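You operate a simulated robot arm through the tools that you are given. There is no shell and no other tool. Be economical: measure what you need, move in short steps, check, and stop when the job is done.

You are at the controls of a simulated two-armed robot. One attempt, no reset.

## Task
Take the carton from the ledge and leave it on the red red-rimmed glass disc. Press the black tap button of the plain tank two times. Put the small yellow cup in the sink bowl. Put the small blue cup in the sink bowl. Put the green measuring jug in the sink bowl. Take the cap off the jar marked "RIG 3" on the side stand and lay it down there. Press the key two two times. Press the vent button to switch it on. Put the very short glass pipe with blue ends on the top shelf of the grey rack. Take the blue glove pack and put it on the top shelf of the grey rack. Do these in any order. Set down upright: carton, small yellow cup, small blue cup, green measuring jug.

It is judged by the outcome, as a careful person would: the job done as asked, and still so three seconds after it is handed in. It fails if anything else is knocked over, pushed out of place, dropped, spilled or broken. Lids that push on must go on centred and level and be pressed home; caps that screw on are set level and turned clockwise until they are tight.

## Robot
Two 7-joint arms with fingered hands on one trunk, on a base that drives. Base frame: it is fixed to the floor where the robot stands at the start and does not move with it; the origin is under the middle of the robot, x ahead of it, y to its left, z up; the surface under the hand at the start is at about z = 0.8. Units: m, degrees, N and s.
The left shoulder is at the start at [0.028, 0.17, 1.272], the right one opposite. With the tool pointing down near the work surface each hand reaches from about 0.1 to 0.72 m from the robot's upright axis, wherever it stands, measured 20 degrees to its own side. Places, roughly: black tap button of the plain tank [0.5, 0.1, 1.1]; blue glove pack [-6.5, -2.5, 0.75]; carton [0.5, 0, 1]; green measuring jug [-1.5, 0.75, 0.5]; jar [-3, 1.25, 1]; key two [-4.7, 1, 0.9]; red-rimmed glass disc (13x13x2 cm) [0.5, 0.5, 0.8]; sink bowl inside [-1.4, -2.5, 0.7]; small blue cup (7x7x9 cm) [-1.2, 0.8, 0.9]; small yellow cup (7x7x9 cm) [-1.2, 0.7, 0.9]; top shelf of the grey rack [-7.3, -2.6, 1.5]; vent button [-5.1, 1.1, 0.9]; very short glass pipe with blue en (15x8x7 cm) [-5.2, -1.2, 0.9]. Payload 4 kg a hand.
The tool frame of a hand sits at the grasp point between the pads (the TCP): z along the fingers, y along the line on which they close. The tips reach 0.026 m beyond it. The gripper opens to 0.132 m. The gripper's body begins 0.073 m behind the TCP. The gripper is a hand of 4 fingers: y runs from the thumb to the fingers, the wrist lies at [0, 0, -0.224] in the tool frame.
Orientation is told as [roll, pitch, yaw] about the base's x, y, z axes, in that order, counted from this pose: with the fingers straight down and closing along the base's y, the tool's x points along the base's -x, its y along +y and its z along -z.

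## Interface
- The arms move only by the tool step_arm. It takes "left_rows", "right_rows" or both (then of equal length, played together; a hand with none holds still); each is one flat list of numbers, 6 for each row, row after row: the shift along the base's x, y, z in units of 25 mm (1.0 is 25 mm), then the turn, a rotation vector about the base's x, y, z in units of 6 degrees (1.0 is 6 degrees). In form: [x, y, z, wx, wy, wz, x, y, z, wx, wy, wz, ...]. A call has 1 to 12 rows; each row shifts and turns the commanded pose from where the row before left it. A call with a number of a shift or a turn outside -1 to 1 is refused whole. Each row takes 0.2 s and may step no farther than 0.05 m and 8.6 degrees from the row before; otherwise, the whole call is refused. Where a pose cannot be reached the arm comes as near as it can. A force on the tool above 40 N (or 10 N above the force at the start of the call, whichever is more), or a blocked arm, ends the call early, and 0.2 s more pass. In this call time passes only in rows, and 0.2 s behind the last. It gives the time, the measured TCP pose, the force on the tool (base axes), the opening and the grip force at its end, in the units of the frame above (readings bear some noise), with the torque about the TCP (base axes, N m) and any sound that the robot's microphone picked up, and new pictures: "show" is both (left out), scene, wrist or none (wrist: the cameras of the hands that moved).
- Cameras (640 x 400 px; columns grow to the right, rows downward): "scene" is now at [0.1017, 0.0241, 1.4579]; the picture's right is [0.24, -0.97, -0.00], its down [-0.55, -0.14, -0.82] and it looks along [0.80, 0.20, -0.57] (base axes); focal length 214 px, centre (320, 200). "left" rides on the left gripper at [-0.068, 0.002, -0.097] in its tool frame; the picture's right is [-0.03, -1.00, 0.00], its down [0.82, -0.02, -0.58] and it looks along [0.58, -0.01, 0.82] (tool axes); focal length 270 px, centre (320, 200). "right" rides on the right gripper at [0.068, 0.002, -0.097] in its tool frame; the picture's right is [-0.02, 1.00, 0.00], its down [-0.82, -0.02, -0.58] and it looks along [-0.58, -0.01, 0.82] (tool axes); focal length 270 px, centre (320, 200).
- move_column(by): slides the trunk up (or, below 0, down) by that many m; the arms and the scene camera ride with it, the base frame stays. It gives what a move gives, with no picture.
- base_move(legs): drives the robot by 1 to 6 legs, each [ahead, turn to the left] in m and degrees, along the robot's own axes; the way and the turn of a leg run together, so that a leg with both is an arc; at most 1.5 m and 180 degrees a leg. The arms and the cameras ride along, it lands a little off, and it stops where it bumps. It gives what a move gives, and a new picture of the scene camera.
- curl_fingers(finger1, finger2, finger3, thumb_bend, hand): sets how far each is bent, from 0 (flat) to 100 (curled in); at 30 the hand is open as for a grip, at 70 the pads meet at the TCP. One left out holds its place. A second passes; each finger stops where it meets its share of the squeeze, and holds until it gets a number again. It is the only way to open and close the hand. It gives what a move gives, with no picture; readings hold the bend of each and the force on the fingers (four entries, about 0 where the hand has none), thumb and palm.
- turn_head(pan, tilt): turns the head with the scene camera to pan (to the left, within 86 degrees either way) and tilt (down, from -29 to 69), counted from straight ahead of the robot. It gives what a move gives, and a new picture of the scene camera.
- point_at(camera, pixels): for up to 12 pixels [column, row] of the newest picture of that camera ("zoom" is the newest enlarged one), the place [x, y, z] in the base frame of the surface seen there, good to about 0.002 m, but the place of the scene camera against the robot may be out by one fixed shift of up to 0.018 m in any direction. It takes no simulated time.
- zoom(camera, box): a new picture of the part [left, top, right, bottom] of that camera's present view, enlarged. It takes no simulated time.
- finish_job(): hands the job in; it is judged then, once.

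Go step by step. Measure first, check grasps and placings, and put right what went wrong. The budget is 322 turns and 360 pictures, counting those below and the enlarged ones. Unless the task says otherwise, let go and move clear before handing in.

The tools are called as name(argument=value, ...) on one line, values as JSON. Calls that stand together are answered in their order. step_arm: Moves the arms, as the interface text tells. Its arguments: {"type":"object","properties":{"left_rows":{"type":"array","items":{"type":"number"}},"right_rows":{"type":"array","items":{"type":"number"}},"show":{"type":"string","enum":["both","scene","wrist","none"]}},"required":[]} The other tools are called the same way: move_column (by) slides the trunk up or down; curl_fingers (finger1, finger2, finger3, thumb_bend, hand) moves the fingers one by one; base_move (legs) drives the base; turn_head (pan, tilt) turns the head that bears the scene camera; point_at (camera, pixels) gives the place of the surface under pixels of a picture; zoom (camera, box) takes an enlarged picture of a part of a camera's view; finish_job () hands the job in.

At the start:

```text
clock: 0.0
left_ee_pos: [0.4168, 0.5004, 1.2681]
left_ee_rot: [0.0, -0.1, 0.0]
left_ft_force: [0.7, -0.5, 0.6]
left_torque: [-0.02, 0.04, 0.02]
left_grip_width: 0.1321
left_grasp_force: 0.0
left_shape: jaw
left_bend: [30.0, 30.0, 30.0, 30.0]
left_finger forces: [0.0, 0.0, 0.0, 0.0, 0.0, 0.0]
right_ee_pos: [0.4696, -0.0364, 1.3415]
right_ee_rot: [0.0, 0.1, -0.1]
right_ft_force: [-1.4, 0.2, 0.7]
right_torque: [0.0, -0.02, 0.0]
right_grip_width: 0.1319
right_grasp_force: 0.0
right_shape: jaw
right_bend: [30.0, 30.0, 30.0, 30.0]
right_finger forces: [0.0, 0.0, 0.0, 0.1, 0.1, 0.0]
trunk travel left (down, up): [-0.5, 0.255]
robot x, y, heading: [0.0027, 0.0023, -0.1]
head pan, tilt: [14.0, 34.7]
```

scene: 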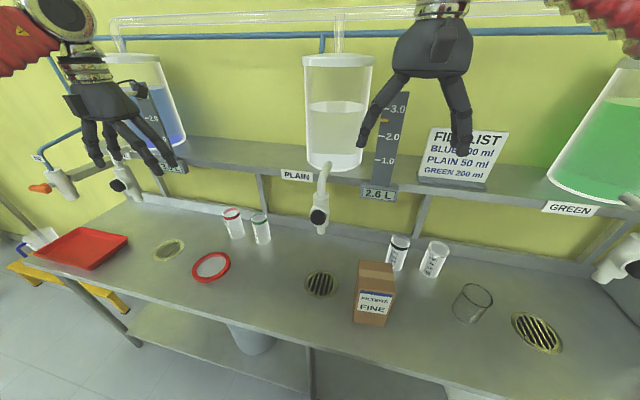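
right: 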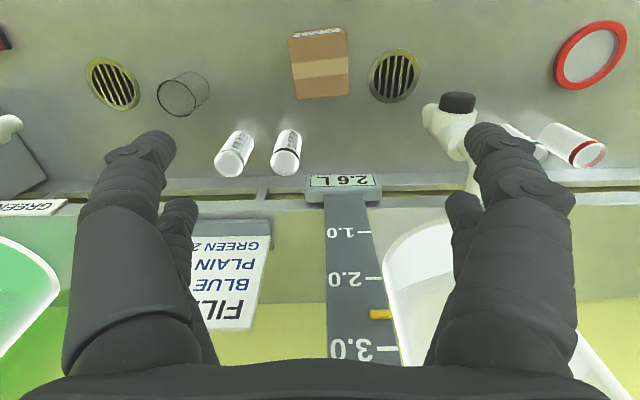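
left: 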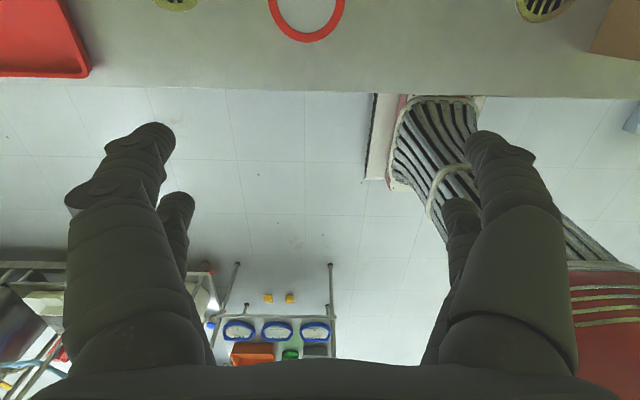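

The scene shows the carton near (374,293), the red-rimmed disc at (212,266) and the plain tank's black tap button near (319,215). I'll measure them.

point_at(camera="scene", pixels=[[376, 272], [372, 308], [360, 262], [395, 266], [356, 282], [391, 290], [354, 322], [386, 326], [212, 266], [212, 252], [212, 282], [319, 216]])

zoom(camera="scene", box=[270, 140, 430, 340])

point_at(camera="right", pixels=[[318, 62], [290, 38], [344, 38], [347, 92], [296, 98], [458, 103], [458, 97], [590, 55], [318, 35], [320, 90]])

```text
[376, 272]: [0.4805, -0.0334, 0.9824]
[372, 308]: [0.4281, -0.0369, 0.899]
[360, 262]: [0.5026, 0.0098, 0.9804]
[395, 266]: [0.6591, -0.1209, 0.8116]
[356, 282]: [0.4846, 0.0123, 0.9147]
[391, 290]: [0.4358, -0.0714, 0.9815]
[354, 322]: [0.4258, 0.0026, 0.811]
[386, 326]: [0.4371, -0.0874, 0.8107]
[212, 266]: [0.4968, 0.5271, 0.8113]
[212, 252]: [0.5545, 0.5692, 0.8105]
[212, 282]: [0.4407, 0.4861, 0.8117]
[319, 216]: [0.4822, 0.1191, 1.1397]
```

```text
2.00 times, centred on (350, 240) of scene
```

zoom: 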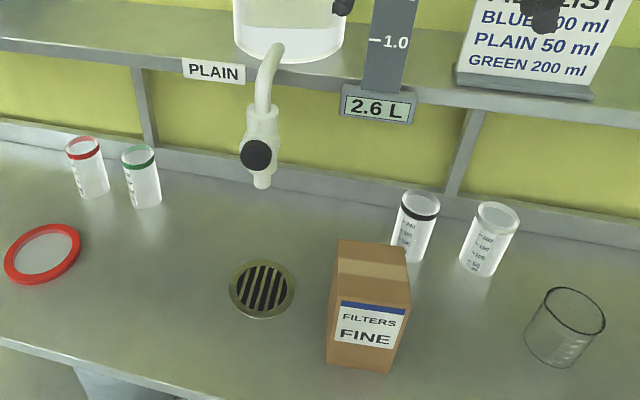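

```text
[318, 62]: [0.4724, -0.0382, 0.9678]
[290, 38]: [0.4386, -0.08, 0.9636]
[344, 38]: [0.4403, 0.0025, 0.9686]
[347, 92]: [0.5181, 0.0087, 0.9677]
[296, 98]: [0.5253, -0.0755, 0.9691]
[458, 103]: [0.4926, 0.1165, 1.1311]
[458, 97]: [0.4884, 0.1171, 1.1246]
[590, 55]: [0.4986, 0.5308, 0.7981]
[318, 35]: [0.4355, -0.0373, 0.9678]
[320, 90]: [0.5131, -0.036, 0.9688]
```

The wrist camera (right) gives the carton top at z 0.968, centred at (0.478,-0.036) and turned about 4°. The scene camera reads about 0.013 too high. I'll lower the right hand over the carton.

step_arm(right_rows=[0.34, 0, -1, 0, 0, 0.65, 0, 0, -1, 0, 0, 0, 0, 0, -1, 0, 0, 0, 0, 0, -1, 0, 0, 0, 0, 0, -1, 0, 0, 0, 0, 0, -1, 0, 0, 0, 0, 0, -1, 0, 0, 0, 0, 0, -1, 0, 0, 0, 0, 0, -1, 0, 0, 0, 0, 0, -1, 0, 0, 0, 0, 0, -1, 0, 0, 0])

```text
clock: 2.4
left_ee_pos: [0.417, 0.4993, 1.2684]
left_ee_rot: [0.0, 0.1, -0.1]
left_ft_force: [0.3, 0.5, 0.0]
left_torque: [0.0, 0.0, 0.01]
left_grip_width: 0.1319
left_grasp_force: 0.0
left_shape: jaw
left_bend: [30.0, 30.0, 30.0, 30.0]
left_finger forces: [0.0, 0.0, 0.1, 0.0, 0.0, 0.1]
right_ee_pos: [0.4805, -0.0376, 1.067]
right_ee_rot: [0.0, 0.1, 3.9]
right_ft_force: [-0.8, 0.6, 0.0]
right_torque: [0.01, 0.01, -0.02]
right_grip_width: 0.1321
right_grasp_force: 0.2
right_shape: jaw
right_bend: [30.0, 30.0, 30.0, 30.0]
right_finger forces: [0.0, 0.1, 0.1, 0.0, 0.0, 0.0]
trunk travel left (down, up): [-0.5, 0.255]
robot x, y, heading: [-0.0048, 0.0011, 0.0]
head pan, tilt: [14.0, 34.7]
```

scene: 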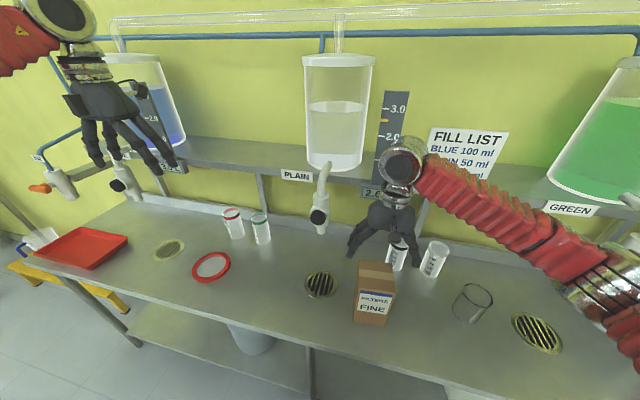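
right: 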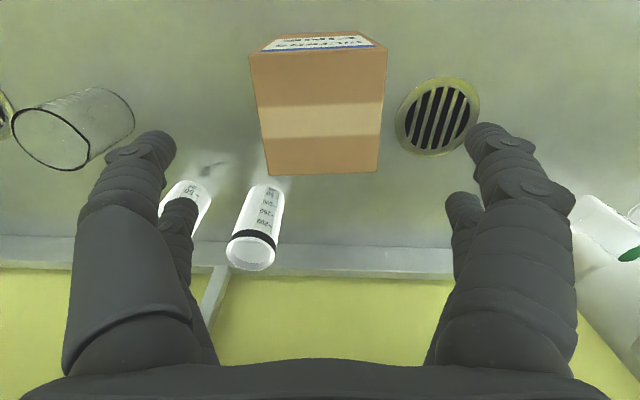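

The hand is centred over the carton, with the fingers clear on both sides. I'll go down 0.15.

point_at(camera="right", pixels=[[255, 60], [382, 54], [377, 168], [271, 170], [250, 250], [440, 115]])

step_arm(right_rows=[0, 0.04, -1, 0, 0, 0, 0, 0, -1, 0, 0, 0, 0, 0, -1, 0, 0, 0, 0, 0, -1, 0, 0, 0, 0, 0, -1, 0, 0, 0, 0, 0, -0.9, 0, 0, 0], show="both")

```text
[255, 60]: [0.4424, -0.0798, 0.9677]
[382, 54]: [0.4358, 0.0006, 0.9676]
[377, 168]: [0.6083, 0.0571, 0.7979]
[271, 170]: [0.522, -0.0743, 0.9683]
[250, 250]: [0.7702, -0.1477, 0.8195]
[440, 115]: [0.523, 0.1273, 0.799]
```

```text
clock: 3.8
left_ee_pos: [0.4132, 0.498, 1.2714]
left_ee_rot: [-0.1, -0.2, -0.1]
left_ft_force: [-0.9, 0.3, -0.6]
left_torque: [0.04, -0.02, 0.02]
left_grip_width: 0.1319
left_grasp_force: 0.0
left_shape: jaw
left_bend: [30.0, 30.0, 30.0, 30.0]
left_finger forces: [0.0, 0.1, 0.0, 0.0, 0.0, 0.0]
right_ee_pos: [0.4785, -0.0345, 0.9268]
right_ee_rot: [0.1, -0.8, 3.8]
right_ft_force: [3.6, -4.6, 38.6]
right_torque: [-0.62, 0.34, 0.17]
right_grip_width: 0.1315
right_grasp_force: 0.0
right_shape: jaw
right_bend: [30.0, 30.0, 30.0, 30.0]
right_finger forces: [4.5, 5.1, 7.2, 0.0, 16.6, 0.0]
trunk travel left (down, up): [-0.5, 0.255]
robot x, y, heading: [-0.0007, 0.0005, -0.0]
head pan, tilt: [14.0, 34.7]
```

scene: 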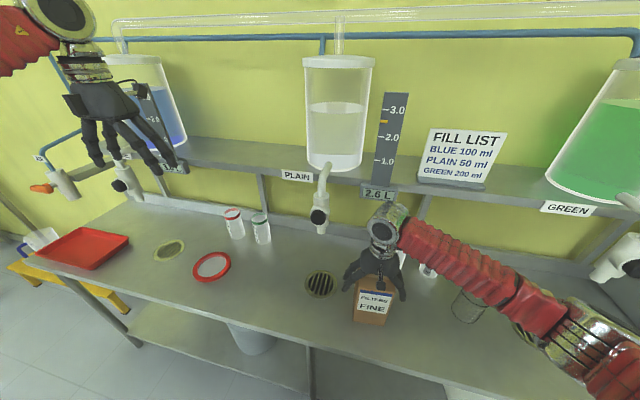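
right: 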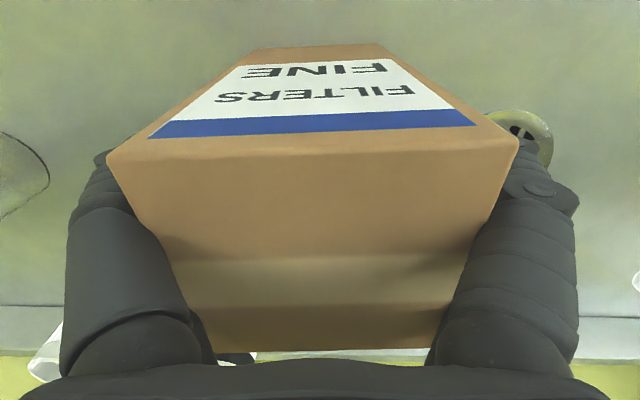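

The finger bases pressed on the top edges of the carton (38 N) at z 0.927. I'll back up 18 mm and close there.

step_arm(right_rows=[0, 0, 1, 0, 0, 0], show="none")

curl_fingers(hand="right", finger1=60, finger2=60, finger3=60, thumb_bend=60)

```text
clock: 4.2
left_ee_pos: [0.4163, 0.4982, 1.2684]
left_ee_rot: [0.0, 0.0, 0.1]
left_ft_force: [-0.4, 0.7, -0.4]
left_torque: [0.01, -0.04, -0.03]
left_grip_width: 0.1318
left_grasp_force: 0.0
left_shape: jaw
left_bend: [30.0, 30.0, 30.0, 30.0]
left_finger forces: [0.0, 0.0, 0.1, 0.0, 0.0, 0.0]
right_ee_pos: [0.4743, -0.035, 0.9425]
right_ee_rot: [-0.2, 0.2, 3.9]
right_ft_force: [-0.5, 0.6, 0.5]
right_torque: [-0.01, -0.01, -0.03]
right_grip_width: 0.132
right_grasp_force: 0.0
right_shape: jaw
right_bend: [30.0, 30.0, 30.0, 30.0]
right_finger forces: [0.1, 0.1, 0.0, 0.0, 0.0, 0.0]
trunk travel left (down, up): [-0.5, 0.255]
robot x, y, heading: [0.0006, -0.0028, -0.3]
head pan, tilt: [14.0, 34.7]
```

```text
clock: 5.2
left_ee_pos: [0.4172, 0.4987, 1.2683]
left_ee_rot: [0.0, 0.0, 0.0]
left_ft_force: [0.0, -0.1, 0.1]
left_torque: [0.0, 0.04, 0.01]
left_grip_width: 0.1319
left_grasp_force: 0.1
left_shape: jaw
left_bend: [30.0, 30.0, 30.0, 30.0]
left_finger forces: [0.0, 0.1, 0.0, 0.0, 0.0, 0.1]
right_ee_pos: [0.4771, -0.0351, 0.944]
right_ee_rot: [0.0, 0.1, 3.9]
right_ft_force: [-0.5, 0.2, 0.0]
right_torque: [-0.02, -0.02, 0.04]
right_grip_width: 0.0861
right_grasp_force: 23.3
right_shape: fingers
right_bend: [44.0, 45.0, 46.0, 52.0]
right_finger forces: [12.4, 11.2, 5.8, 0.0, 17.2, 0.0]
trunk travel left (down, up): [-0.5, 0.255]
robot x, y, heading: [0.0051, -0.0013, 0.1]
head pan, tilt: [14.0, 34.7]
```

The grip is good at 0.086 wide with 23 N. I'll lift the carton and draw it back clear of the tap before moving sideways.

step_arm(right_rows=[0, 0, 1, 0, 0, 0, 0, 0, 1, 0, 0, 0, -1, 0, 0.5, 0, 0, 0, -1, 0, 0, 0, 0, 0, -1, 0, 0, 0, 0, 0, -1, 0, 0, 0, 0, 0, -1, 0, 0, 0, 0, 0, -1, 0, 0, 0, 0, 0], show="scene")

turn_head(pan=0, tilt=69)

```text
clock: 7.0
left_ee_pos: [0.4164, 0.4981, 1.2699]
left_ee_rot: [0.0, 0.0, -0.1]
left_ft_force: [0.2, -0.8, 0.3]
left_torque: [-0.01, 0.01, 0.0]
left_grip_width: 0.132
left_grasp_force: 0.1
left_shape: jaw
left_bend: [30.0, 30.0, 30.0, 30.0]
left_finger forces: [0.0, 0.1, 0.0, 0.1, 0.0, 0.1]
right_ee_pos: [0.3286, -0.0351, 1.0075]
right_ee_rot: [-0.1, 0.0, 3.9]
right_ft_force: [1.1, 0.5, -1.5]
right_torque: [-0.02, -0.01, -0.01]
right_grip_width: 0.0863
right_grasp_force: 22.8
right_shape: fingers
right_bend: [44.0, 45.0, 46.0, 52.0]
right_finger forces: [12.4, 11.1, 5.8, 0.0, 17.2, 0.0]
trunk travel left (down, up): [-0.5, 0.255]
robot x, y, heading: [-0.004, 0.002, -0.2]
head pan, tilt: [14.0, 34.7]
```

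scene: 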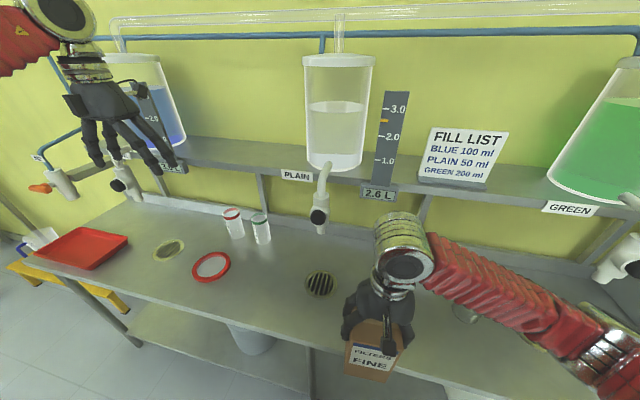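

```text
clock: 8.0
left_ee_pos: [0.4172, 0.4995, 1.2679]
left_ee_rot: [0.1, 0.0, -0.1]
left_ft_force: [-0.2, 0.5, -0.4]
left_torque: [0.02, 0.03, -0.02]
left_grip_width: 0.132
left_grasp_force: 0.0
left_shape: jaw
left_bend: [30.0, 30.0, 30.0, 30.0]
left_finger forces: [0.0, 0.1, 0.0, 0.1, 0.0, 0.1]
right_ee_pos: [0.3293, -0.0338, 1.0055]
right_ee_rot: [-0.1, 0.1, 3.8]
right_ft_force: [0.0, -0.3, -2.3]
right_torque: [-0.01, -0.04, 0.0]
right_grip_width: 0.0863
right_grasp_force: 23.2
right_shape: fingers
right_bend: [44.0, 45.0, 46.0, 52.0]
right_finger forces: [12.4, 11.2, 5.7, 0.0, 17.2, 0.0]
trunk travel left (down, up): [-0.5, 0.255]
robot x, y, heading: [-0.0011, 0.001, -0.1]
head pan, tilt: [0.0, 68.8]
```

scene: 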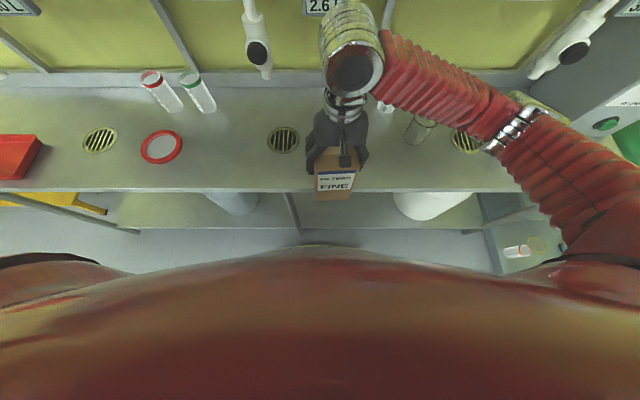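

The carton is held. I'll drive sideways: turn left 90°, go ahead 0.52, and turn back.

base_move(legs=[[0, 90], [0.52, 0], [0, -90]])

```text
clock: 11.4
left_ee_pos: [-0.2576, 0.631, 1.2535]
left_ee_rot: [-0.4, 1.3, 63.4]
left_ft_force: [-0.8, -0.3, 0.0]
left_torque: [0.07, -0.07, 0.02]
left_grip_width: 0.1316
left_grasp_force: 0.0
left_shape: jaw
left_bend: [30.0, 30.0, 30.0, 30.0]
left_finger forces: [0.0, 0.0, 0.1, 0.0, 0.0, 0.0]
right_ee_pos: [0.1798, 0.3102, 0.9983]
right_ee_rot: [-0.7, 1.2, 67.5]
right_ft_force: [2.0, 0.2, -3.6]
right_torque: [0.07, 0.28, -0.02]
right_grip_width: 0.0862
right_grasp_force: 23.2
right_shape: fingers
right_bend: [45.0, 45.0, 47.0, 52.0]
right_finger forces: [12.6, 11.3, 5.6, 0.1, 16.9, 0.1]
trunk travel left (down, up): [-0.5, 0.255]
robot x, y, heading: [0.0245, 0.0006, 60.9]
head pan, tilt: [0.0, 68.8]
heard: click
stopped in leg 1: the robot was blocked; the commanded pose is now the measured one
```

scene: 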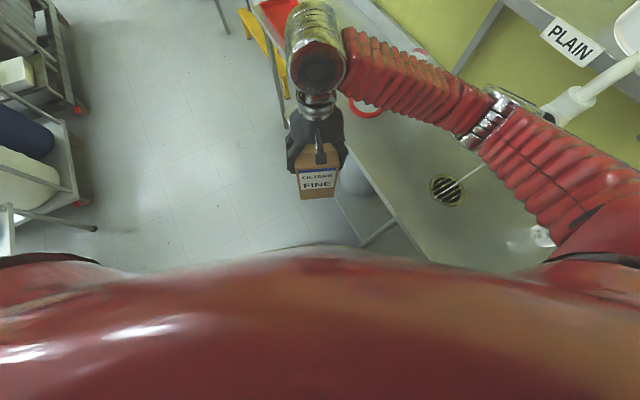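

The turn was blocked at 61°. The right elbow seems to be on the plain tap: a click was heard and a stream is falling into the drain at (446,190). I'll turn back a little and look.

base_move(legs=[[0, -12]])

turn_head(pan=-50, tilt=35)

```text
clock: 12.3
left_ee_pos: [-0.2442, 0.627, 1.2601]
left_ee_rot: [-0.7, 0.4, 61.5]
left_ft_force: [0.2, -0.1, -0.2]
left_torque: [-0.05, 0.01, 0.02]
left_grip_width: 0.1318
left_grasp_force: 0.1
left_shape: jaw
left_bend: [30.0, 30.0, 30.0, 30.0]
left_finger forces: [0.0, 0.1, 0.0, 0.0, 0.0, 0.0]
right_ee_pos: [0.172, 0.2965, 1.0083]
right_ee_rot: [0.2, 0.1, 67.4]
right_ft_force: [-0.3, -0.5, -2.2]
right_torque: [-0.02, 0.0, 0.02]
right_grip_width: 0.0861
right_grasp_force: 23.4
right_shape: fingers
right_bend: [45.0, 45.0, 47.0, 52.0]
right_finger forces: [12.4, 11.1, 5.6, 0.0, 17.0, 0.1]
trunk travel left (down, up): [-0.5, 0.255]
robot x, y, heading: [0.0235, -0.0012, 60.4]
head pan, tilt: [0.0, 68.8]
stopped in leg 1: the robot was blocked; the commanded pose is now the measured one
```

scene: 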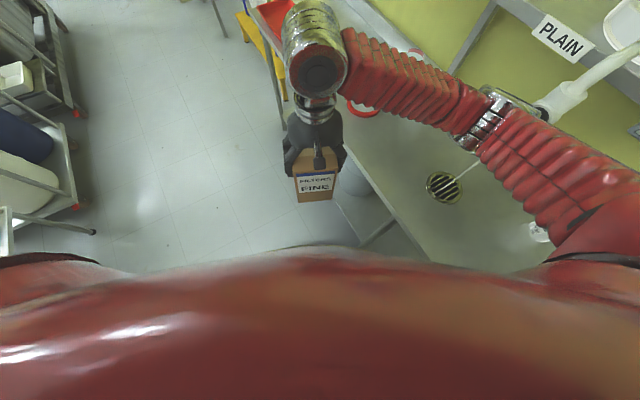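

```text
clock: 13.4
left_ee_pos: [-0.244, 0.6275, 1.259]
left_ee_rot: [-0.8, 0.5, 61.6]
left_ft_force: [-0.5, 0.0, -1.5]
left_torque: [-0.02, -0.02, 0.0]
left_grip_width: 0.1319
left_grasp_force: 0.2
left_shape: jaw
left_bend: [30.0, 30.0, 30.0, 30.0]
left_finger forces: [0.0, 0.0, 0.1, 0.0, 0.1, 0.0]
right_ee_pos: [0.1715, 0.2953, 1.0081]
right_ee_rot: [0.1, 0.5, 67.1]
right_ft_force: [0.4, 0.0, -2.6]
right_torque: [0.02, 0.0, -0.01]
right_grip_width: 0.0862
right_grasp_force: 23.2
right_shape: fingers
right_bend: [45.0, 45.0, 47.0, 52.0]
right_finger forces: [12.4, 11.0, 5.6, 0.1, 16.8, 0.0]
trunk travel left (down, up): [-0.5, 0.255]
robot x, y, heading: [0.0233, 0.0015, 60.4]
head pan, tilt: [-50.0, 35.0]
```

scene: 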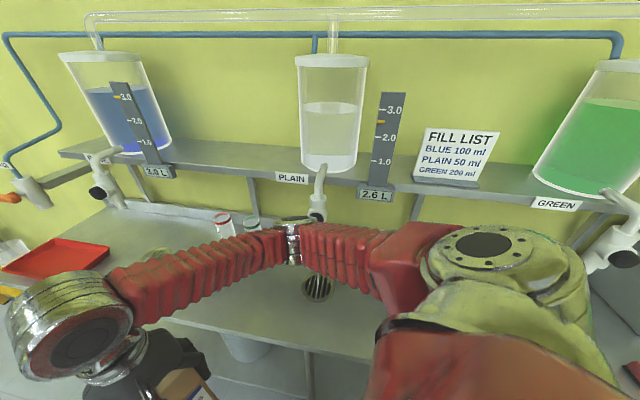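

The elbow rests on the tap button (near (300,235)) and the turn is blocked both ways. I'll drive straight back a little, which draws the elbow away from the tap.

base_move(legs=[[-0.1, 0]])

```text
clock: 14.1
left_ee_pos: [-0.2426, 0.6202, 1.2637]
left_ee_rot: [-0.4, 0.3, 61.6]
left_ft_force: [-0.4, -0.4, 0.8]
left_torque: [0.0, 0.01, 0.03]
left_grip_width: 0.1322
left_grasp_force: 0.1
left_shape: jaw
left_bend: [30.0, 30.0, 30.0, 30.0]
left_finger forces: [0.0, 0.0, 0.1, 0.0, 0.1, 0.0]
right_ee_pos: [0.1682, 0.2906, 1.0113]
right_ee_rot: [0.4, 0.0, 67.7]
right_ft_force: [0.3, 0.4, -1.7]
right_torque: [0.0, 0.01, 0.03]
right_grip_width: 0.0862
right_grasp_force: 22.8
right_shape: fingers
right_bend: [45.0, 45.0, 47.0, 52.0]
right_finger forces: [12.5, 10.9, 5.7, 0.1, 16.9, 0.0]
trunk travel left (down, up): [-0.5, 0.255]
robot x, y, heading: [0.0241, 0.0003, 60.0]
head pan, tilt: [-50.0, 35.0]
stopped in leg 1: the robot was blocked; the commanded pose is now the measured one
```

scene: 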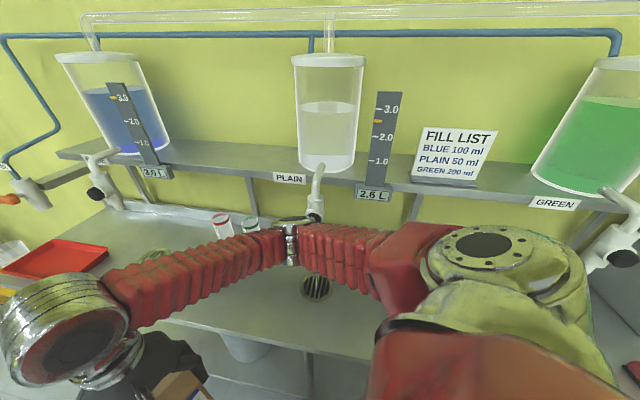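

The base is still reported blocked. I'll straighten the right arm by moving the hand away from the shoulder (+y, -x), so the elbow draws back from the tap.

step_arm(right_rows=[-0.6, 0.8, 0, 0, 0, 0, -0.6, 0.8, 0, 0, 0, 0, -0.6, 0.8, 0, 0, 0, 0, -0.6, 0.8, 0, 0, 0, 0, -0.6, 0.8, 0, 0, 0, 0], show="scene")

```text
clock: 15.3
left_ee_pos: [-0.2382, 0.6183, 1.2658]
left_ee_rot: [-0.1, 0.3, 61.6]
left_ft_force: [-0.5, 0.7, -0.3]
left_torque: [-0.01, 0.0, 0.01]
left_grip_width: 0.1323
left_grasp_force: 0.2
left_shape: jaw
left_bend: [30.0, 30.0, 30.0, 30.0]
left_finger forces: [0.0, 0.0, 0.0, 0.0, 0.0, 0.0]
right_ee_pos: [0.1004, 0.3889, 1.0115]
right_ee_rot: [0.7, 0.0, 67.4]
right_ft_force: [-0.3, -0.6, -2.8]
right_torque: [0.0, -0.03, 0.04]
right_grip_width: 0.0863
right_grasp_force: 23.2
right_shape: fingers
right_bend: [45.0, 45.0, 47.0, 52.0]
right_finger forces: [12.5, 10.9, 5.8, 0.0, 16.8, 0.0]
trunk travel left (down, up): [-0.5, 0.255]
robot x, y, heading: [0.024, -0.0003, 60.1]
head pan, tilt: [-50.0, 35.0]
```

scene: 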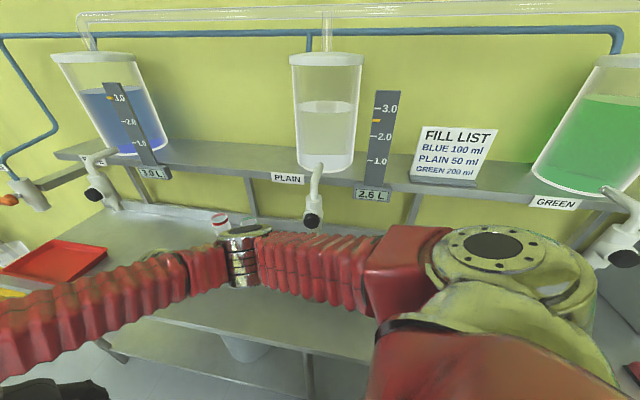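

The elbow is clear and the tap button at (312,220) is free. I'll look closely at the tap and below it for a stream.

zoom(camera="scene", box=[200, 140, 420, 278])

```text
2.90 times, centred on (310, 209) of scene
```

zoom: 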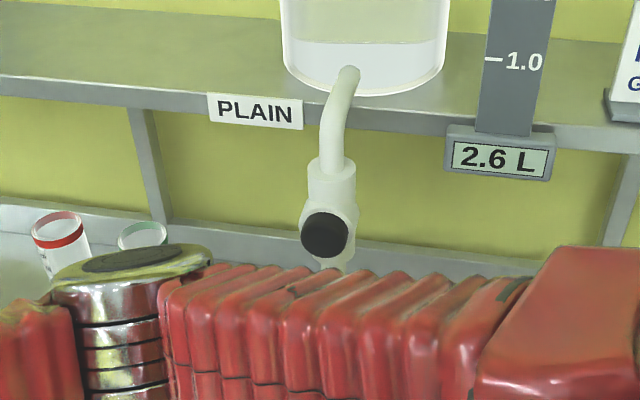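

No stream is visible now. I'll draw the left hand in, then back away from the bench before turning, so the elbow stays clear of the tap.

step_arm(left_rows=[-0.5, -0.86, 0, 0, 0, 0, -0.5, -0.86, 0, 0, 0, 0, -0.5, -0.86, 0, 0, 0, 0, -0.5, -0.86, 0, 0, 0, 0, -0.5, -0.86, 0, 0, 0, 0, -0.5, -0.86, 0, 0, 0, 0], show="none")

base_move(legs=[[-0.3, 0]])

```text
clock: 16.7
left_ee_pos: [-0.256, 0.5635, 1.2579]
left_ee_rot: [-0.1, 0.2, 61.6]
left_ft_force: [0.3, 0.4, -0.5]
left_torque: [-0.02, 0.03, 0.0]
left_grip_width: 0.132
left_grasp_force: 0.1
left_shape: jaw
left_bend: [30.0, 30.0, 30.0, 30.0]
left_finger forces: [0.0, 0.0, 0.1, 0.1, 0.0, 0.0]
left hand out of reach, approached as far as the arm can: row 3, 4, 5, 6
right_ee_pos: [0.1001, 0.3875, 1.0118]
right_ee_rot: [0.8, 0.0, 67.3]
right_ft_force: [-0.4, -0.3, -2.1]
right_torque: [0.0, 0.0, 0.0]
right_grip_width: 0.0863
right_grasp_force: 23.0
right_shape: fingers
right_bend: [45.0, 45.0, 47.0, 52.0]
right_finger forces: [12.4, 10.8, 5.7, 0.0, 16.9, 0.0]
trunk travel left (down, up): [-0.5, 0.255]
robot x, y, heading: [0.0238, -0.0007, 60.2]
head pan, tilt: [-50.0, 35.0]
```

```text
clock: 18.8
left_ee_pos: [-0.4054, 0.3003, 1.2574]
left_ee_rot: [-0.1, 0.1, 61.5]
left_ft_force: [-0.2, -1.3, -0.1]
left_torque: [0.05, -0.02, -0.01]
left_grip_width: 0.1322
left_grasp_force: 0.1
left_shape: jaw
left_bend: [30.0, 30.0, 30.0, 30.0]
left_finger forces: [0.1, 0.0, 0.1, 0.0, 0.1, 0.1]
right_ee_pos: [-0.0496, 0.1244, 1.0119]
right_ee_rot: [0.6, -0.2, 67.1]
right_ft_force: [0.1, 0.4, -2.2]
right_torque: [0.01, -0.02, 0.01]
right_grip_width: 0.0865
right_grasp_force: 22.9
right_shape: fingers
right_bend: [45.0, 45.0, 47.0, 52.0]
right_finger forces: [12.5, 11.0, 5.7, 0.0, 16.8, 0.0]
trunk travel left (down, up): [-0.5, 0.255]
robot x, y, heading: [-0.1244, -0.2607, 60.4]
head pan, tilt: [-50.0, 35.0]
```

scene: 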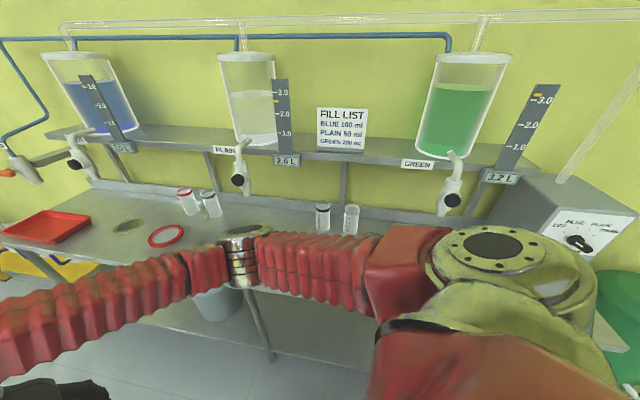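

The robot is clear now. I'll turn to face along the bench and drive 0.72 to stand level with the disc, then turn to the bench.

base_move(legs=[[0, 29.6], [0.72, 0], [0, -90]])

turn_head(pan=0, tilt=45)

```text
clock: 27.0
left_ee_pos: [-0.1325, 1.0857, 1.2599]
left_ee_rot: [0.0, 0.3, 36.3]
left_ft_force: [0.0, 0.0, -0.2]
left_torque: [0.03, 0.09, 0.01]
left_grip_width: 0.1319
left_grasp_force: 0.1
left_shape: jaw
left_bend: [30.0, 30.0, 30.0, 30.0]
left_finger forces: [0.1, 0.0, 0.0, 0.0, 0.0, 0.0]
right_ee_pos: [0.1128, 0.7733, 1.0128]
right_ee_rot: [0.8, 0.1, 41.9]
right_ft_force: [1.2, -1.1, -1.8]
right_torque: [0.01, 0.03, 0.03]
right_grip_width: 0.0866
right_grasp_force: 23.4
right_shape: fingers
right_bend: [45.0, 45.0, 47.0, 52.0]
right_finger forces: [12.7, 11.1, 5.6, 0.0, 17.7, 0.0]
trunk travel left (down, up): [-0.5, 0.255]
robot x, y, heading: [-0.1511, 0.4977, 33.3]
head pan, tilt: [-50.0, 35.0]
stopped in leg 3: the robot was blocked; the commanded pose is now the measured one
```

scene: 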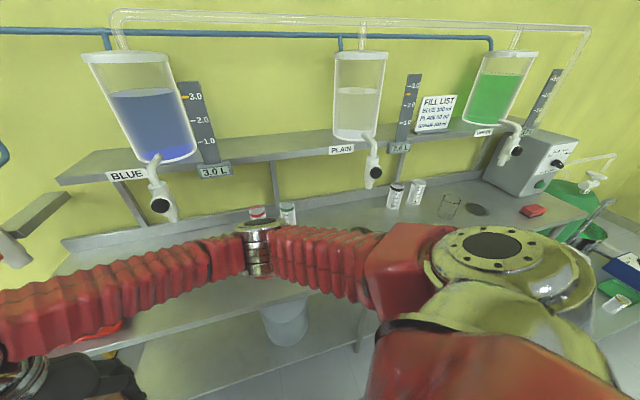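

```text
clock: 28.2
left_ee_pos: [-0.1337, 1.0879, 1.2582]
left_ee_rot: [0.0, 0.2, 36.3]
left_ft_force: [0.0, 0.0, -0.6]
left_torque: [-0.02, 0.02, 0.0]
left_grip_width: 0.1319
left_grasp_force: 0.0
left_shape: jaw
left_bend: [30.0, 30.0, 30.0, 30.0]
left_finger forces: [0.0, 0.0, 0.0, 0.1, 0.0, 0.0]
right_ee_pos: [0.1119, 0.7755, 1.0128]
right_ee_rot: [0.6, 0.0, 42.0]
right_ft_force: [0.0, 0.1, -1.5]
right_torque: [0.0, -0.03, 0.0]
right_grip_width: 0.0863
right_grasp_force: 23.2
right_shape: fingers
right_bend: [45.0, 45.0, 47.0, 52.0]
right_finger forces: [12.7, 11.1, 5.4, 0.1, 17.7, 0.1]
trunk travel left (down, up): [-0.5, 0.255]
robot x, y, heading: [-0.1535, 0.4955, 33.3]
head pan, tilt: [0.0, 45.0]
```

scene: 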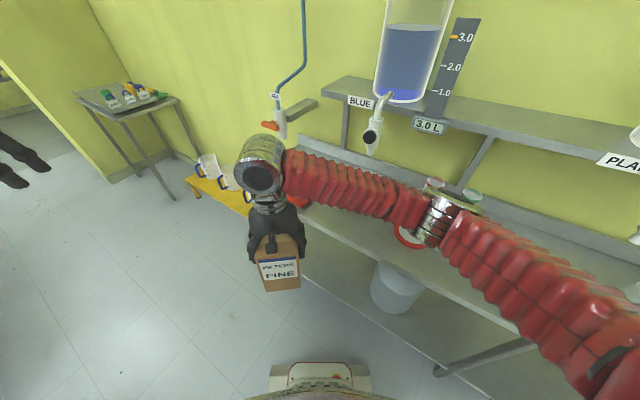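

The turn stopped at 33° and no contact is obvious in view. I'll look left and right for what blocked it.

turn_head(pan=86, tilt=40)

turn_head(pan=-40, tilt=55)

```text
clock: 29.8
left_ee_pos: [-0.1337, 1.0878, 1.2581]
left_ee_rot: [-0.2, 0.3, 36.1]
left_ft_force: [0.0, -0.5, -0.9]
left_torque: [-0.01, -0.02, 0.0]
left_grip_width: 0.1321
left_grasp_force: 0.1
left_shape: jaw
left_bend: [30.0, 30.0, 30.0, 30.0]
left_finger forces: [0.0, 0.0, 0.0, 0.0, 0.0, 0.0]
right_ee_pos: [0.1108, 0.7759, 1.0135]
right_ee_rot: [0.8, 0.0, 41.9]
right_ft_force: [0.0, 0.6, -2.1]
right_torque: [0.0, -0.02, 0.02]
right_grip_width: 0.086
right_grasp_force: 23.5
right_shape: fingers
right_bend: [45.0, 45.0, 47.0, 52.0]
right_finger forces: [12.7, 11.1, 5.5, 0.0, 17.7, 0.1]
trunk travel left (down, up): [-0.5, 0.255]
robot x, y, heading: [-0.1519, 0.4918, 33.1]
head pan, tilt: [85.9, 40.0]
```

scene: 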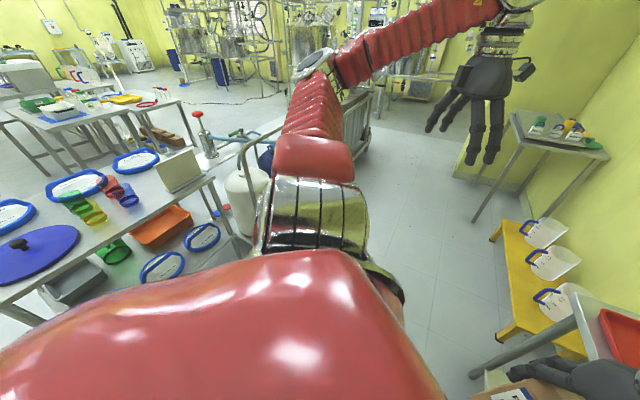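

```text
clock: 31.9
left_ee_pos: [-0.1342, 1.0885, 1.2586]
left_ee_rot: [-0.2, 0.2, 36.1]
left_ft_force: [-0.5, -0.1, -0.9]
left_torque: [-0.02, -0.04, -0.02]
left_grip_width: 0.132
left_grasp_force: 0.0
left_shape: jaw
left_bend: [30.0, 30.0, 30.0, 30.0]
left_finger forces: [0.1, 0.1, 0.1, 0.0, 0.0, 0.1]
right_ee_pos: [0.1108, 0.7761, 1.0137]
right_ee_rot: [0.7, 0.0, 41.9]
right_ft_force: [0.1, -0.6, -2.0]
right_torque: [-0.01, 0.0, -0.02]
right_grip_width: 0.0862
right_grasp_force: 23.9
right_shape: fingers
right_bend: [45.0, 45.0, 47.0, 52.0]
right_finger forces: [12.7, 11.0, 5.5, 0.1, 17.7, 0.0]
trunk travel left (down, up): [-0.5, 0.255]
robot x, y, heading: [-0.1529, 0.4939, 33.5]
head pan, tilt: [-40.0, 55.0]
```

scene: 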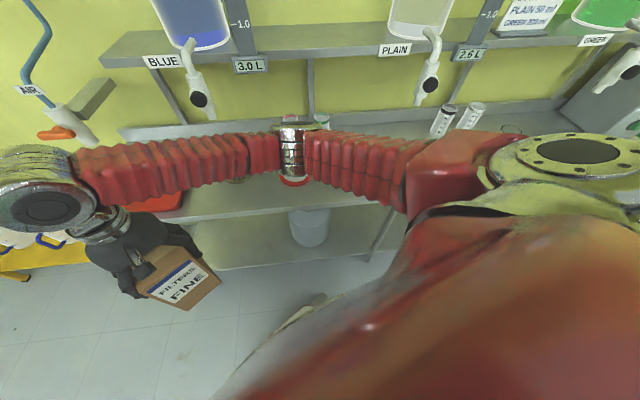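

I'll measure the elbow against the bench items to find the contact.

point_at(camera="scene", pixels=[[292, 118], [292, 150], [320, 122], [292, 182], [425, 95], [360, 160], [250, 215], [130, 225], [436, 125], [200, 100]])

zoom(camera="scene", box=[200, 80, 480, 255])

```text
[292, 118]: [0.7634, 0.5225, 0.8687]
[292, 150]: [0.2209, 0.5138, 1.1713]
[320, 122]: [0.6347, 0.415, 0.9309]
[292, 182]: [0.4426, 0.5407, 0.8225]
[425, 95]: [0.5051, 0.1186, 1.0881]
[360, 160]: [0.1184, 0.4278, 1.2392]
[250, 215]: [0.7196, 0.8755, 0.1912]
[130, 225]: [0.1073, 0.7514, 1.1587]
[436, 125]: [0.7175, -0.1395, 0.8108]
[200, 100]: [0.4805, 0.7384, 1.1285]
```

```text
2.29 times, centred on (340, 168) of scene
```

zoom: 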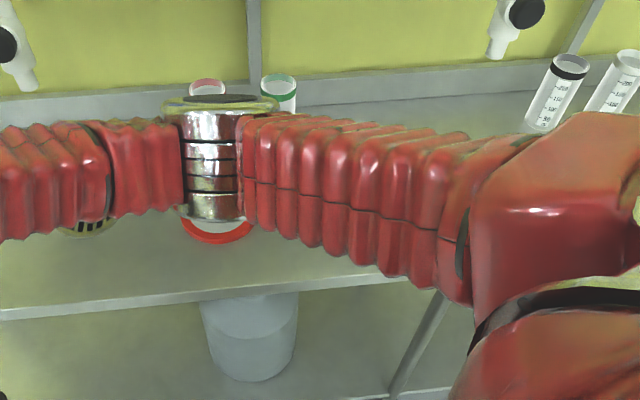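

The elbow is at x 0.22, clear of everything, so I'll look at the base's rear-left near the cup table.

turn_head(pan=86, tilt=60)

point_at(camera="scene", pixels=[[100, 100], [40, 250], [150, 80], [20, 150], [200, 60], [250, 60], [440, 300], [60, 330]])

```text
clock: 34.0
left_ee_pos: [-0.1347, 1.0873, 1.2576]
left_ee_rot: [-0.1, 0.3, 36.2]
left_ft_force: [-0.1, 0.1, -0.9]
left_torque: [0.01, -0.02, 0.0]
left_grip_width: 0.1321
left_grasp_force: 0.1
left_shape: jaw
left_bend: [30.0, 30.0, 30.0, 30.0]
left_finger forces: [0.1, 0.1, 0.0, 0.0, 0.0, 0.1]
right_ee_pos: [0.1114, 0.7752, 1.014]
right_ee_rot: [0.7, 0.0, 42.0]
right_ft_force: [-0.8, 0.2, -1.4]
right_torque: [-0.03, -0.04, 0.01]
right_grip_width: 0.0863
right_grasp_force: 24.2
right_shape: fingers
right_bend: [45.0, 45.0, 47.0, 52.0]
right_finger forces: [12.7, 11.1, 5.5, 0.0, 17.6, 0.0]
trunk travel left (down, up): [-0.5, 0.255]
robot x, y, heading: [-0.1522, 0.498, 33.1]
head pan, tilt: [85.9, 60.0]
```

scene: 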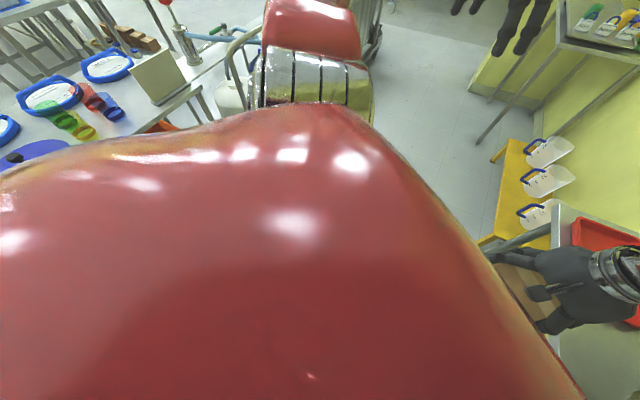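

```text
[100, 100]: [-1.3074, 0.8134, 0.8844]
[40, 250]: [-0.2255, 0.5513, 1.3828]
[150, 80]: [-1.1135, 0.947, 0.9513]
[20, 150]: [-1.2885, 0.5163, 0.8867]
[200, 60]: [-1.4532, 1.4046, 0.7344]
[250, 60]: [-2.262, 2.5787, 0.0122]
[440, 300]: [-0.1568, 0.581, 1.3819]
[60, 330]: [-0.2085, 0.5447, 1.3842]
```

Nothing obvious is near. I'll retry a small turn to see whether it still blocks.

base_move(legs=[[0, -10]])

```text
clock: 35.1
left_ee_pos: [-0.0308, 1.0756, 1.2583]
left_ee_rot: [-0.2, 0.3, 26.3]
left_ft_force: [-0.1, -0.1, -1.3]
left_torque: [0.02, 0.0, 0.05]
left_grip_width: 0.1321
left_grasp_force: 0.0
left_shape: jaw
left_bend: [30.0, 30.0, 30.0, 30.0]
left_finger forces: [0.1, 0.0, 0.1, 0.1, 0.0, 0.0]
right_ee_pos: [0.1577, 0.7266, 1.0132]
right_ee_rot: [0.7, 0.0, 32.0]
right_ft_force: [0.3, 0.4, -2.5]
right_torque: [0.0, -0.03, -0.04]
right_grip_width: 0.0863
right_grasp_force: 23.6
right_shape: fingers
right_bend: [45.0, 45.0, 47.0, 52.0]
right_finger forces: [12.6, 11.1, 5.4, 0.0, 17.6, 0.0]
trunk travel left (down, up): [-0.5, 0.255]
robot x, y, heading: [-0.1512, 0.5025, 23.3]
head pan, tilt: [85.9, 60.0]
```

scene: 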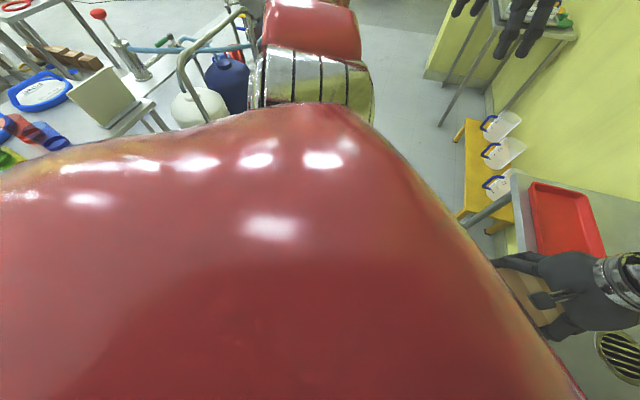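

That worked. I'll continue turning to face the bench.

base_move(legs=[[0, -23.3]])

turn_head(pan=0, tilt=50)

```text
clock: 36.9
left_ee_pos: [0.1924, 0.9771, 1.2591]
left_ee_rot: [-0.1, 0.3, 2.5]
left_ft_force: [0.8, -0.3, -0.5]
left_torque: [-0.03, 0.03, 0.04]
left_grip_width: 0.132
left_grasp_force: 0.1
left_shape: jaw
left_bend: [30.0, 30.0, 30.0, 30.0]
left_finger forces: [0.1, 0.1, 0.0, 0.1, 0.0, 0.1]
right_ee_pos: [0.2226, 0.5812, 1.0141]
right_ee_rot: [0.7, 0.0, 8.1]
right_ft_force: [1.3, -0.7, -3.3]
right_torque: [0.03, 0.02, 0.03]
right_grip_width: 0.0863
right_grasp_force: 23.5
right_shape: fingers
right_bend: [45.0, 45.0, 47.0, 52.0]
right_finger forces: [12.7, 10.9, 5.6, 0.0, 17.5, 0.0]
trunk travel left (down, up): [-0.5, 0.255]
robot x, y, heading: [-0.1529, 0.5214, -0.6]
head pan, tilt: [85.9, 60.0]
```

scene: 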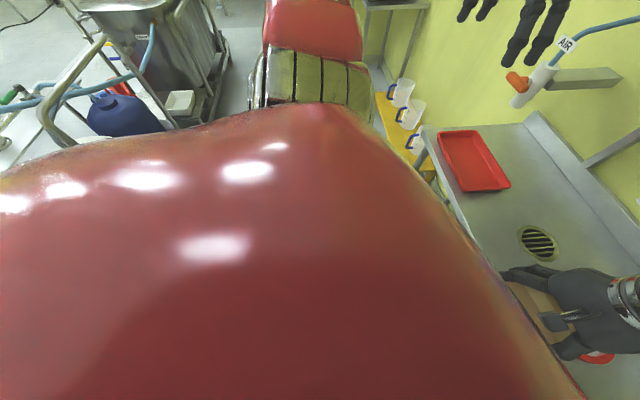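

```text
clock: 38.5
left_ee_pos: [0.1907, 0.9774, 1.2595]
left_ee_rot: [0.0, 0.3, 2.3]
left_ft_force: [0.0, -0.8, 0.4]
left_torque: [-0.01, 0.02, -0.02]
left_grip_width: 0.1322
left_grasp_force: 0.0
left_shape: jaw
left_bend: [30.0, 30.0, 30.0, 30.0]
left_finger forces: [0.0, 0.0, 0.0, 0.0, 0.0, 0.1]
right_ee_pos: [0.2212, 0.5809, 1.0133]
right_ee_rot: [0.8, 0.0, 8.1]
right_ft_force: [-0.8, -0.3, -2.8]
right_torque: [0.01, -0.02, -0.01]
right_grip_width: 0.0863
right_grasp_force: 23.1
right_shape: fingers
right_bend: [45.0, 45.0, 47.0, 52.0]
right_finger forces: [12.7, 11.0, 5.6, 0.0, 17.2, 0.0]
trunk travel left (down, up): [-0.5, 0.255]
robot x, y, heading: [-0.1553, 0.5242, -0.5]
head pan, tilt: [0.0, 50.0]
```

scene: 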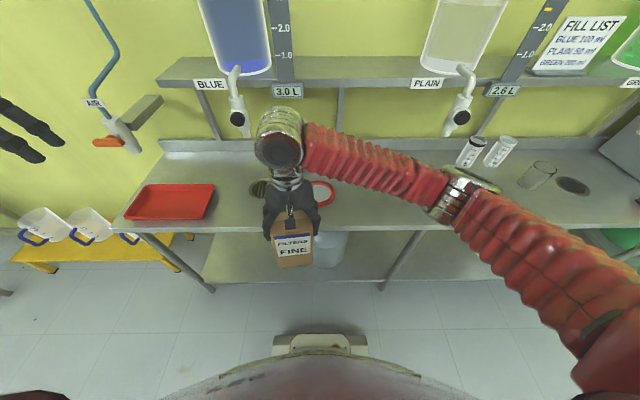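

Now facing the bench at (-0.155,0.524), I'll measure the shelf edge, the disc and the blue tap to check clearance before reaching out.

point_at(camera="scene", pixels=[[340, 88], [330, 192], [319, 201], [238, 118], [258, 188], [460, 117], [195, 95], [320, 182]])

step_arm(right_rows=[1, -0.18, 0, 0, 0, -0.27, 1, -0.18, 0, 0, 0, -0.27, 1, -0.18, 0, 0, 0, -0.27, 1, -0.18, 0, 0, 0, -0.27, 1, -0.18, 0, 0, 0, -0.27])

```text
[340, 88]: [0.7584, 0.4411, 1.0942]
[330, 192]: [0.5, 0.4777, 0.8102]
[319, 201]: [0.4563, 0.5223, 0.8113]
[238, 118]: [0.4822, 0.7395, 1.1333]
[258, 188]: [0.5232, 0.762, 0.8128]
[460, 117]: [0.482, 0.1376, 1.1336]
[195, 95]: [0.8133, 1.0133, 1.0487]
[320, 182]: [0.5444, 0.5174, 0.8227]
```

```text
clock: 39.7
left_ee_pos: [0.1929, 0.9768, 1.2588]
left_ee_rot: [-0.1, 0.3, 2.4]
left_ft_force: [0.7, 0.2, -0.1]
left_torque: [0.01, 0.02, -0.01]
left_grip_width: 0.1323
left_grasp_force: 0.0
left_shape: jaw
left_bend: [30.0, 30.0, 30.0, 30.0]
left_finger forces: [0.1, 0.0, 0.0, 0.0, 0.0, 0.1]
right_ee_pos: [0.348, 0.5585, 1.016]
right_ee_rot: [0.7, 0.1, -0.1]
right_ft_force: [0.3, 0.6, -1.8]
right_torque: [0.0, 0.03, 0.03]
right_grip_width: 0.0861
right_grasp_force: 22.7
right_shape: fingers
right_bend: [45.0, 45.0, 47.0, 52.0]
right_finger forces: [12.6, 10.9, 5.6, 0.1, 17.0, 0.0]
trunk travel left (down, up): [-0.5, 0.255]
robot x, y, heading: [-0.1552, 0.5243, -0.5]
head pan, tilt: [0.0, 50.0]
```

scene: 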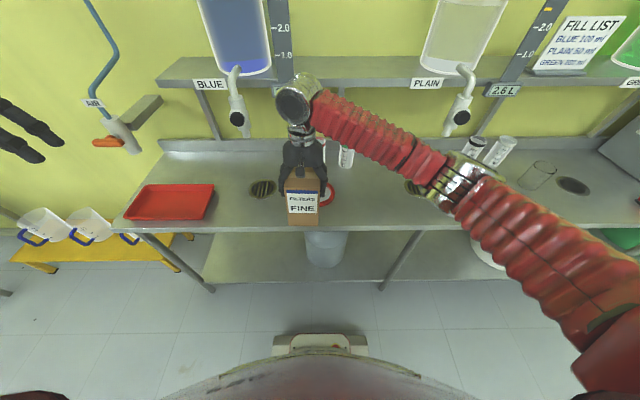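
right: 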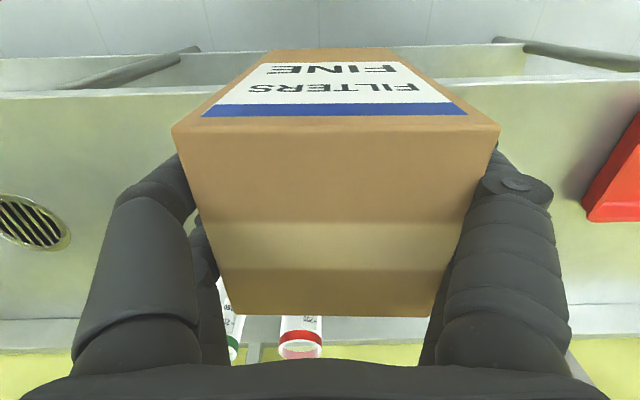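

The disc is partly hidden by the carton. I'll zoom to locate its visible edge.

zoom(camera="scene", box=[240, 130, 400, 230])

```text
4.00 times, centred on (320, 180) of scene
```

zoom: 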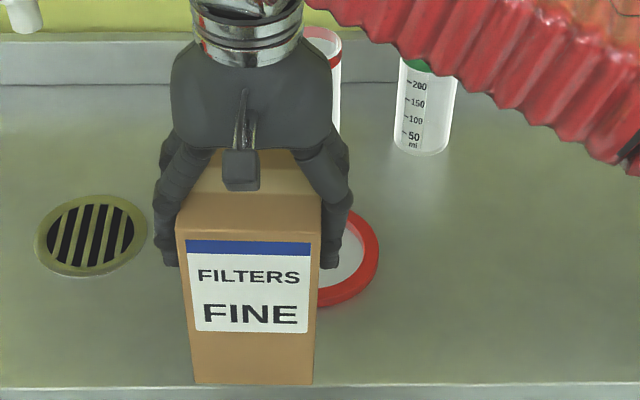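

point_at(camera="zoom", pixels=[[370, 252], [386, 254], [345, 220], [330, 297], [355, 283], [325, 311], [356, 209], [337, 90], [336, 130], [425, 145], [350, 255]])

point_at(camera="right", pixels=[[302, 335], [300, 318], [45, 225], [236, 340], [225, 318]])

```text
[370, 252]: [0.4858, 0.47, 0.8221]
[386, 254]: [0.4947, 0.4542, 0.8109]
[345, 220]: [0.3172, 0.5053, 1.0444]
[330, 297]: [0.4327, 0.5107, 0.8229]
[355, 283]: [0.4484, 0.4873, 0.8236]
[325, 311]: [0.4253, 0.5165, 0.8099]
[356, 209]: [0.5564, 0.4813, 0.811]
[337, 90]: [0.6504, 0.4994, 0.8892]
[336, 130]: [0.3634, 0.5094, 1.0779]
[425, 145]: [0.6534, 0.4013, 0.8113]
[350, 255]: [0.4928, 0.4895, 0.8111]
```

```text
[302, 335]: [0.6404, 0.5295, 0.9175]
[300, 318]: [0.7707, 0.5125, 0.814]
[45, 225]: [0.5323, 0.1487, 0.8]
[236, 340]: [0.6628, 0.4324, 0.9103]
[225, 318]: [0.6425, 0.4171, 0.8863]
```

The disc centre comes out near (0.495,0.533), with the rim about 12 mm above the bench. I'll move over it, then lower gently.

step_arm(right_rows=[0.98, -0.17, 0, 0, 0, 0, 0.98, -0.17, 0, 0, 0, 0, 0.98, -0.17, 0, 0, 0, 0, 0.98, -0.17, 0, 0, 0, 0, 0.98, -0.17, 0, 0, 0, 0, 0.98, -0.17, 0, -0.1, 0, 0, 0, 0, -0.8, 0, 0, 0, 0, 0, -0.8, 0, 0, 0])

zoom(camera="scene", box=[240, 130, 400, 230])

```text
clock: 41.5
left_ee_pos: [0.1917, 0.9781, 1.2591]
left_ee_rot: [-0.1, 0.3, 2.4]
left_ft_force: [0.5, 0.7, 0.3]
left_torque: [0.01, -0.02, 0.0]
left_grip_width: 0.1319
left_grasp_force: 0.0
left_shape: jaw
left_bend: [30.0, 30.0, 30.0, 30.0]
left_finger forces: [0.0, 0.1, 0.0, 0.0, 0.0, 0.0]
right_ee_pos: [0.495, 0.533, 0.9755]
right_ee_rot: [0.1, 0.1, 0.0]
right_ft_force: [0.4, -0.1, -1.7]
right_torque: [0.01, 0.01, 0.03]
right_grip_width: 0.0863
right_grasp_force: 21.9
right_shape: fingers
right_bend: [45.0, 45.0, 47.0, 52.0]
right_finger forces: [12.3, 10.6, 5.4, 0.0, 16.7, 0.0]
trunk travel left (down, up): [-0.5, 0.255]
robot x, y, heading: [-0.1529, 0.5268, -0.6]
head pan, tilt: [0.0, 50.0]
```

scene: 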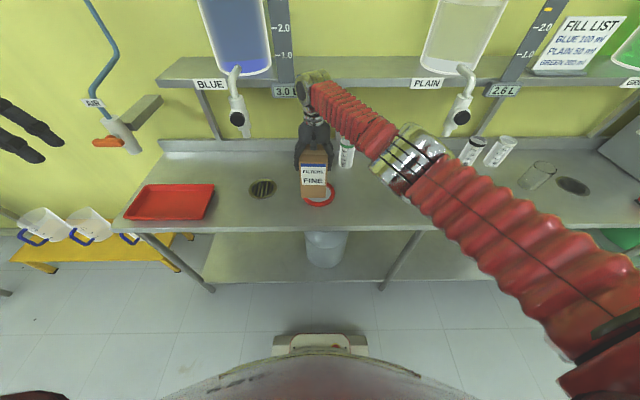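
right: 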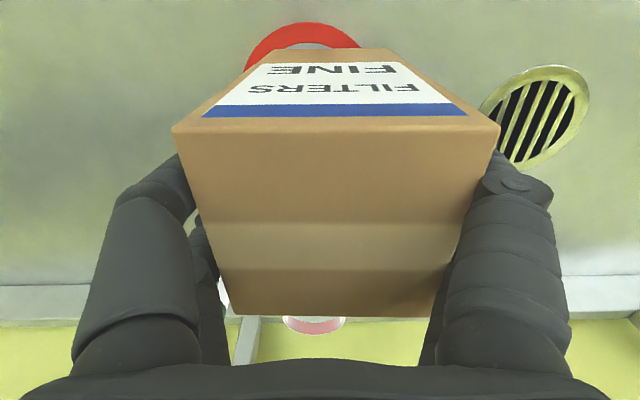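

```text
4.00 times, centred on (320, 180) of scene
```

zoom: 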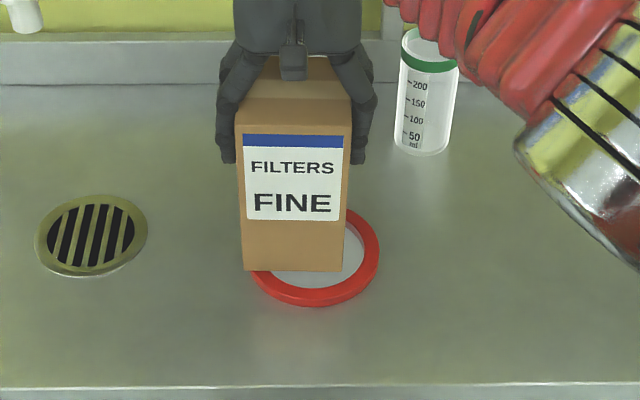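

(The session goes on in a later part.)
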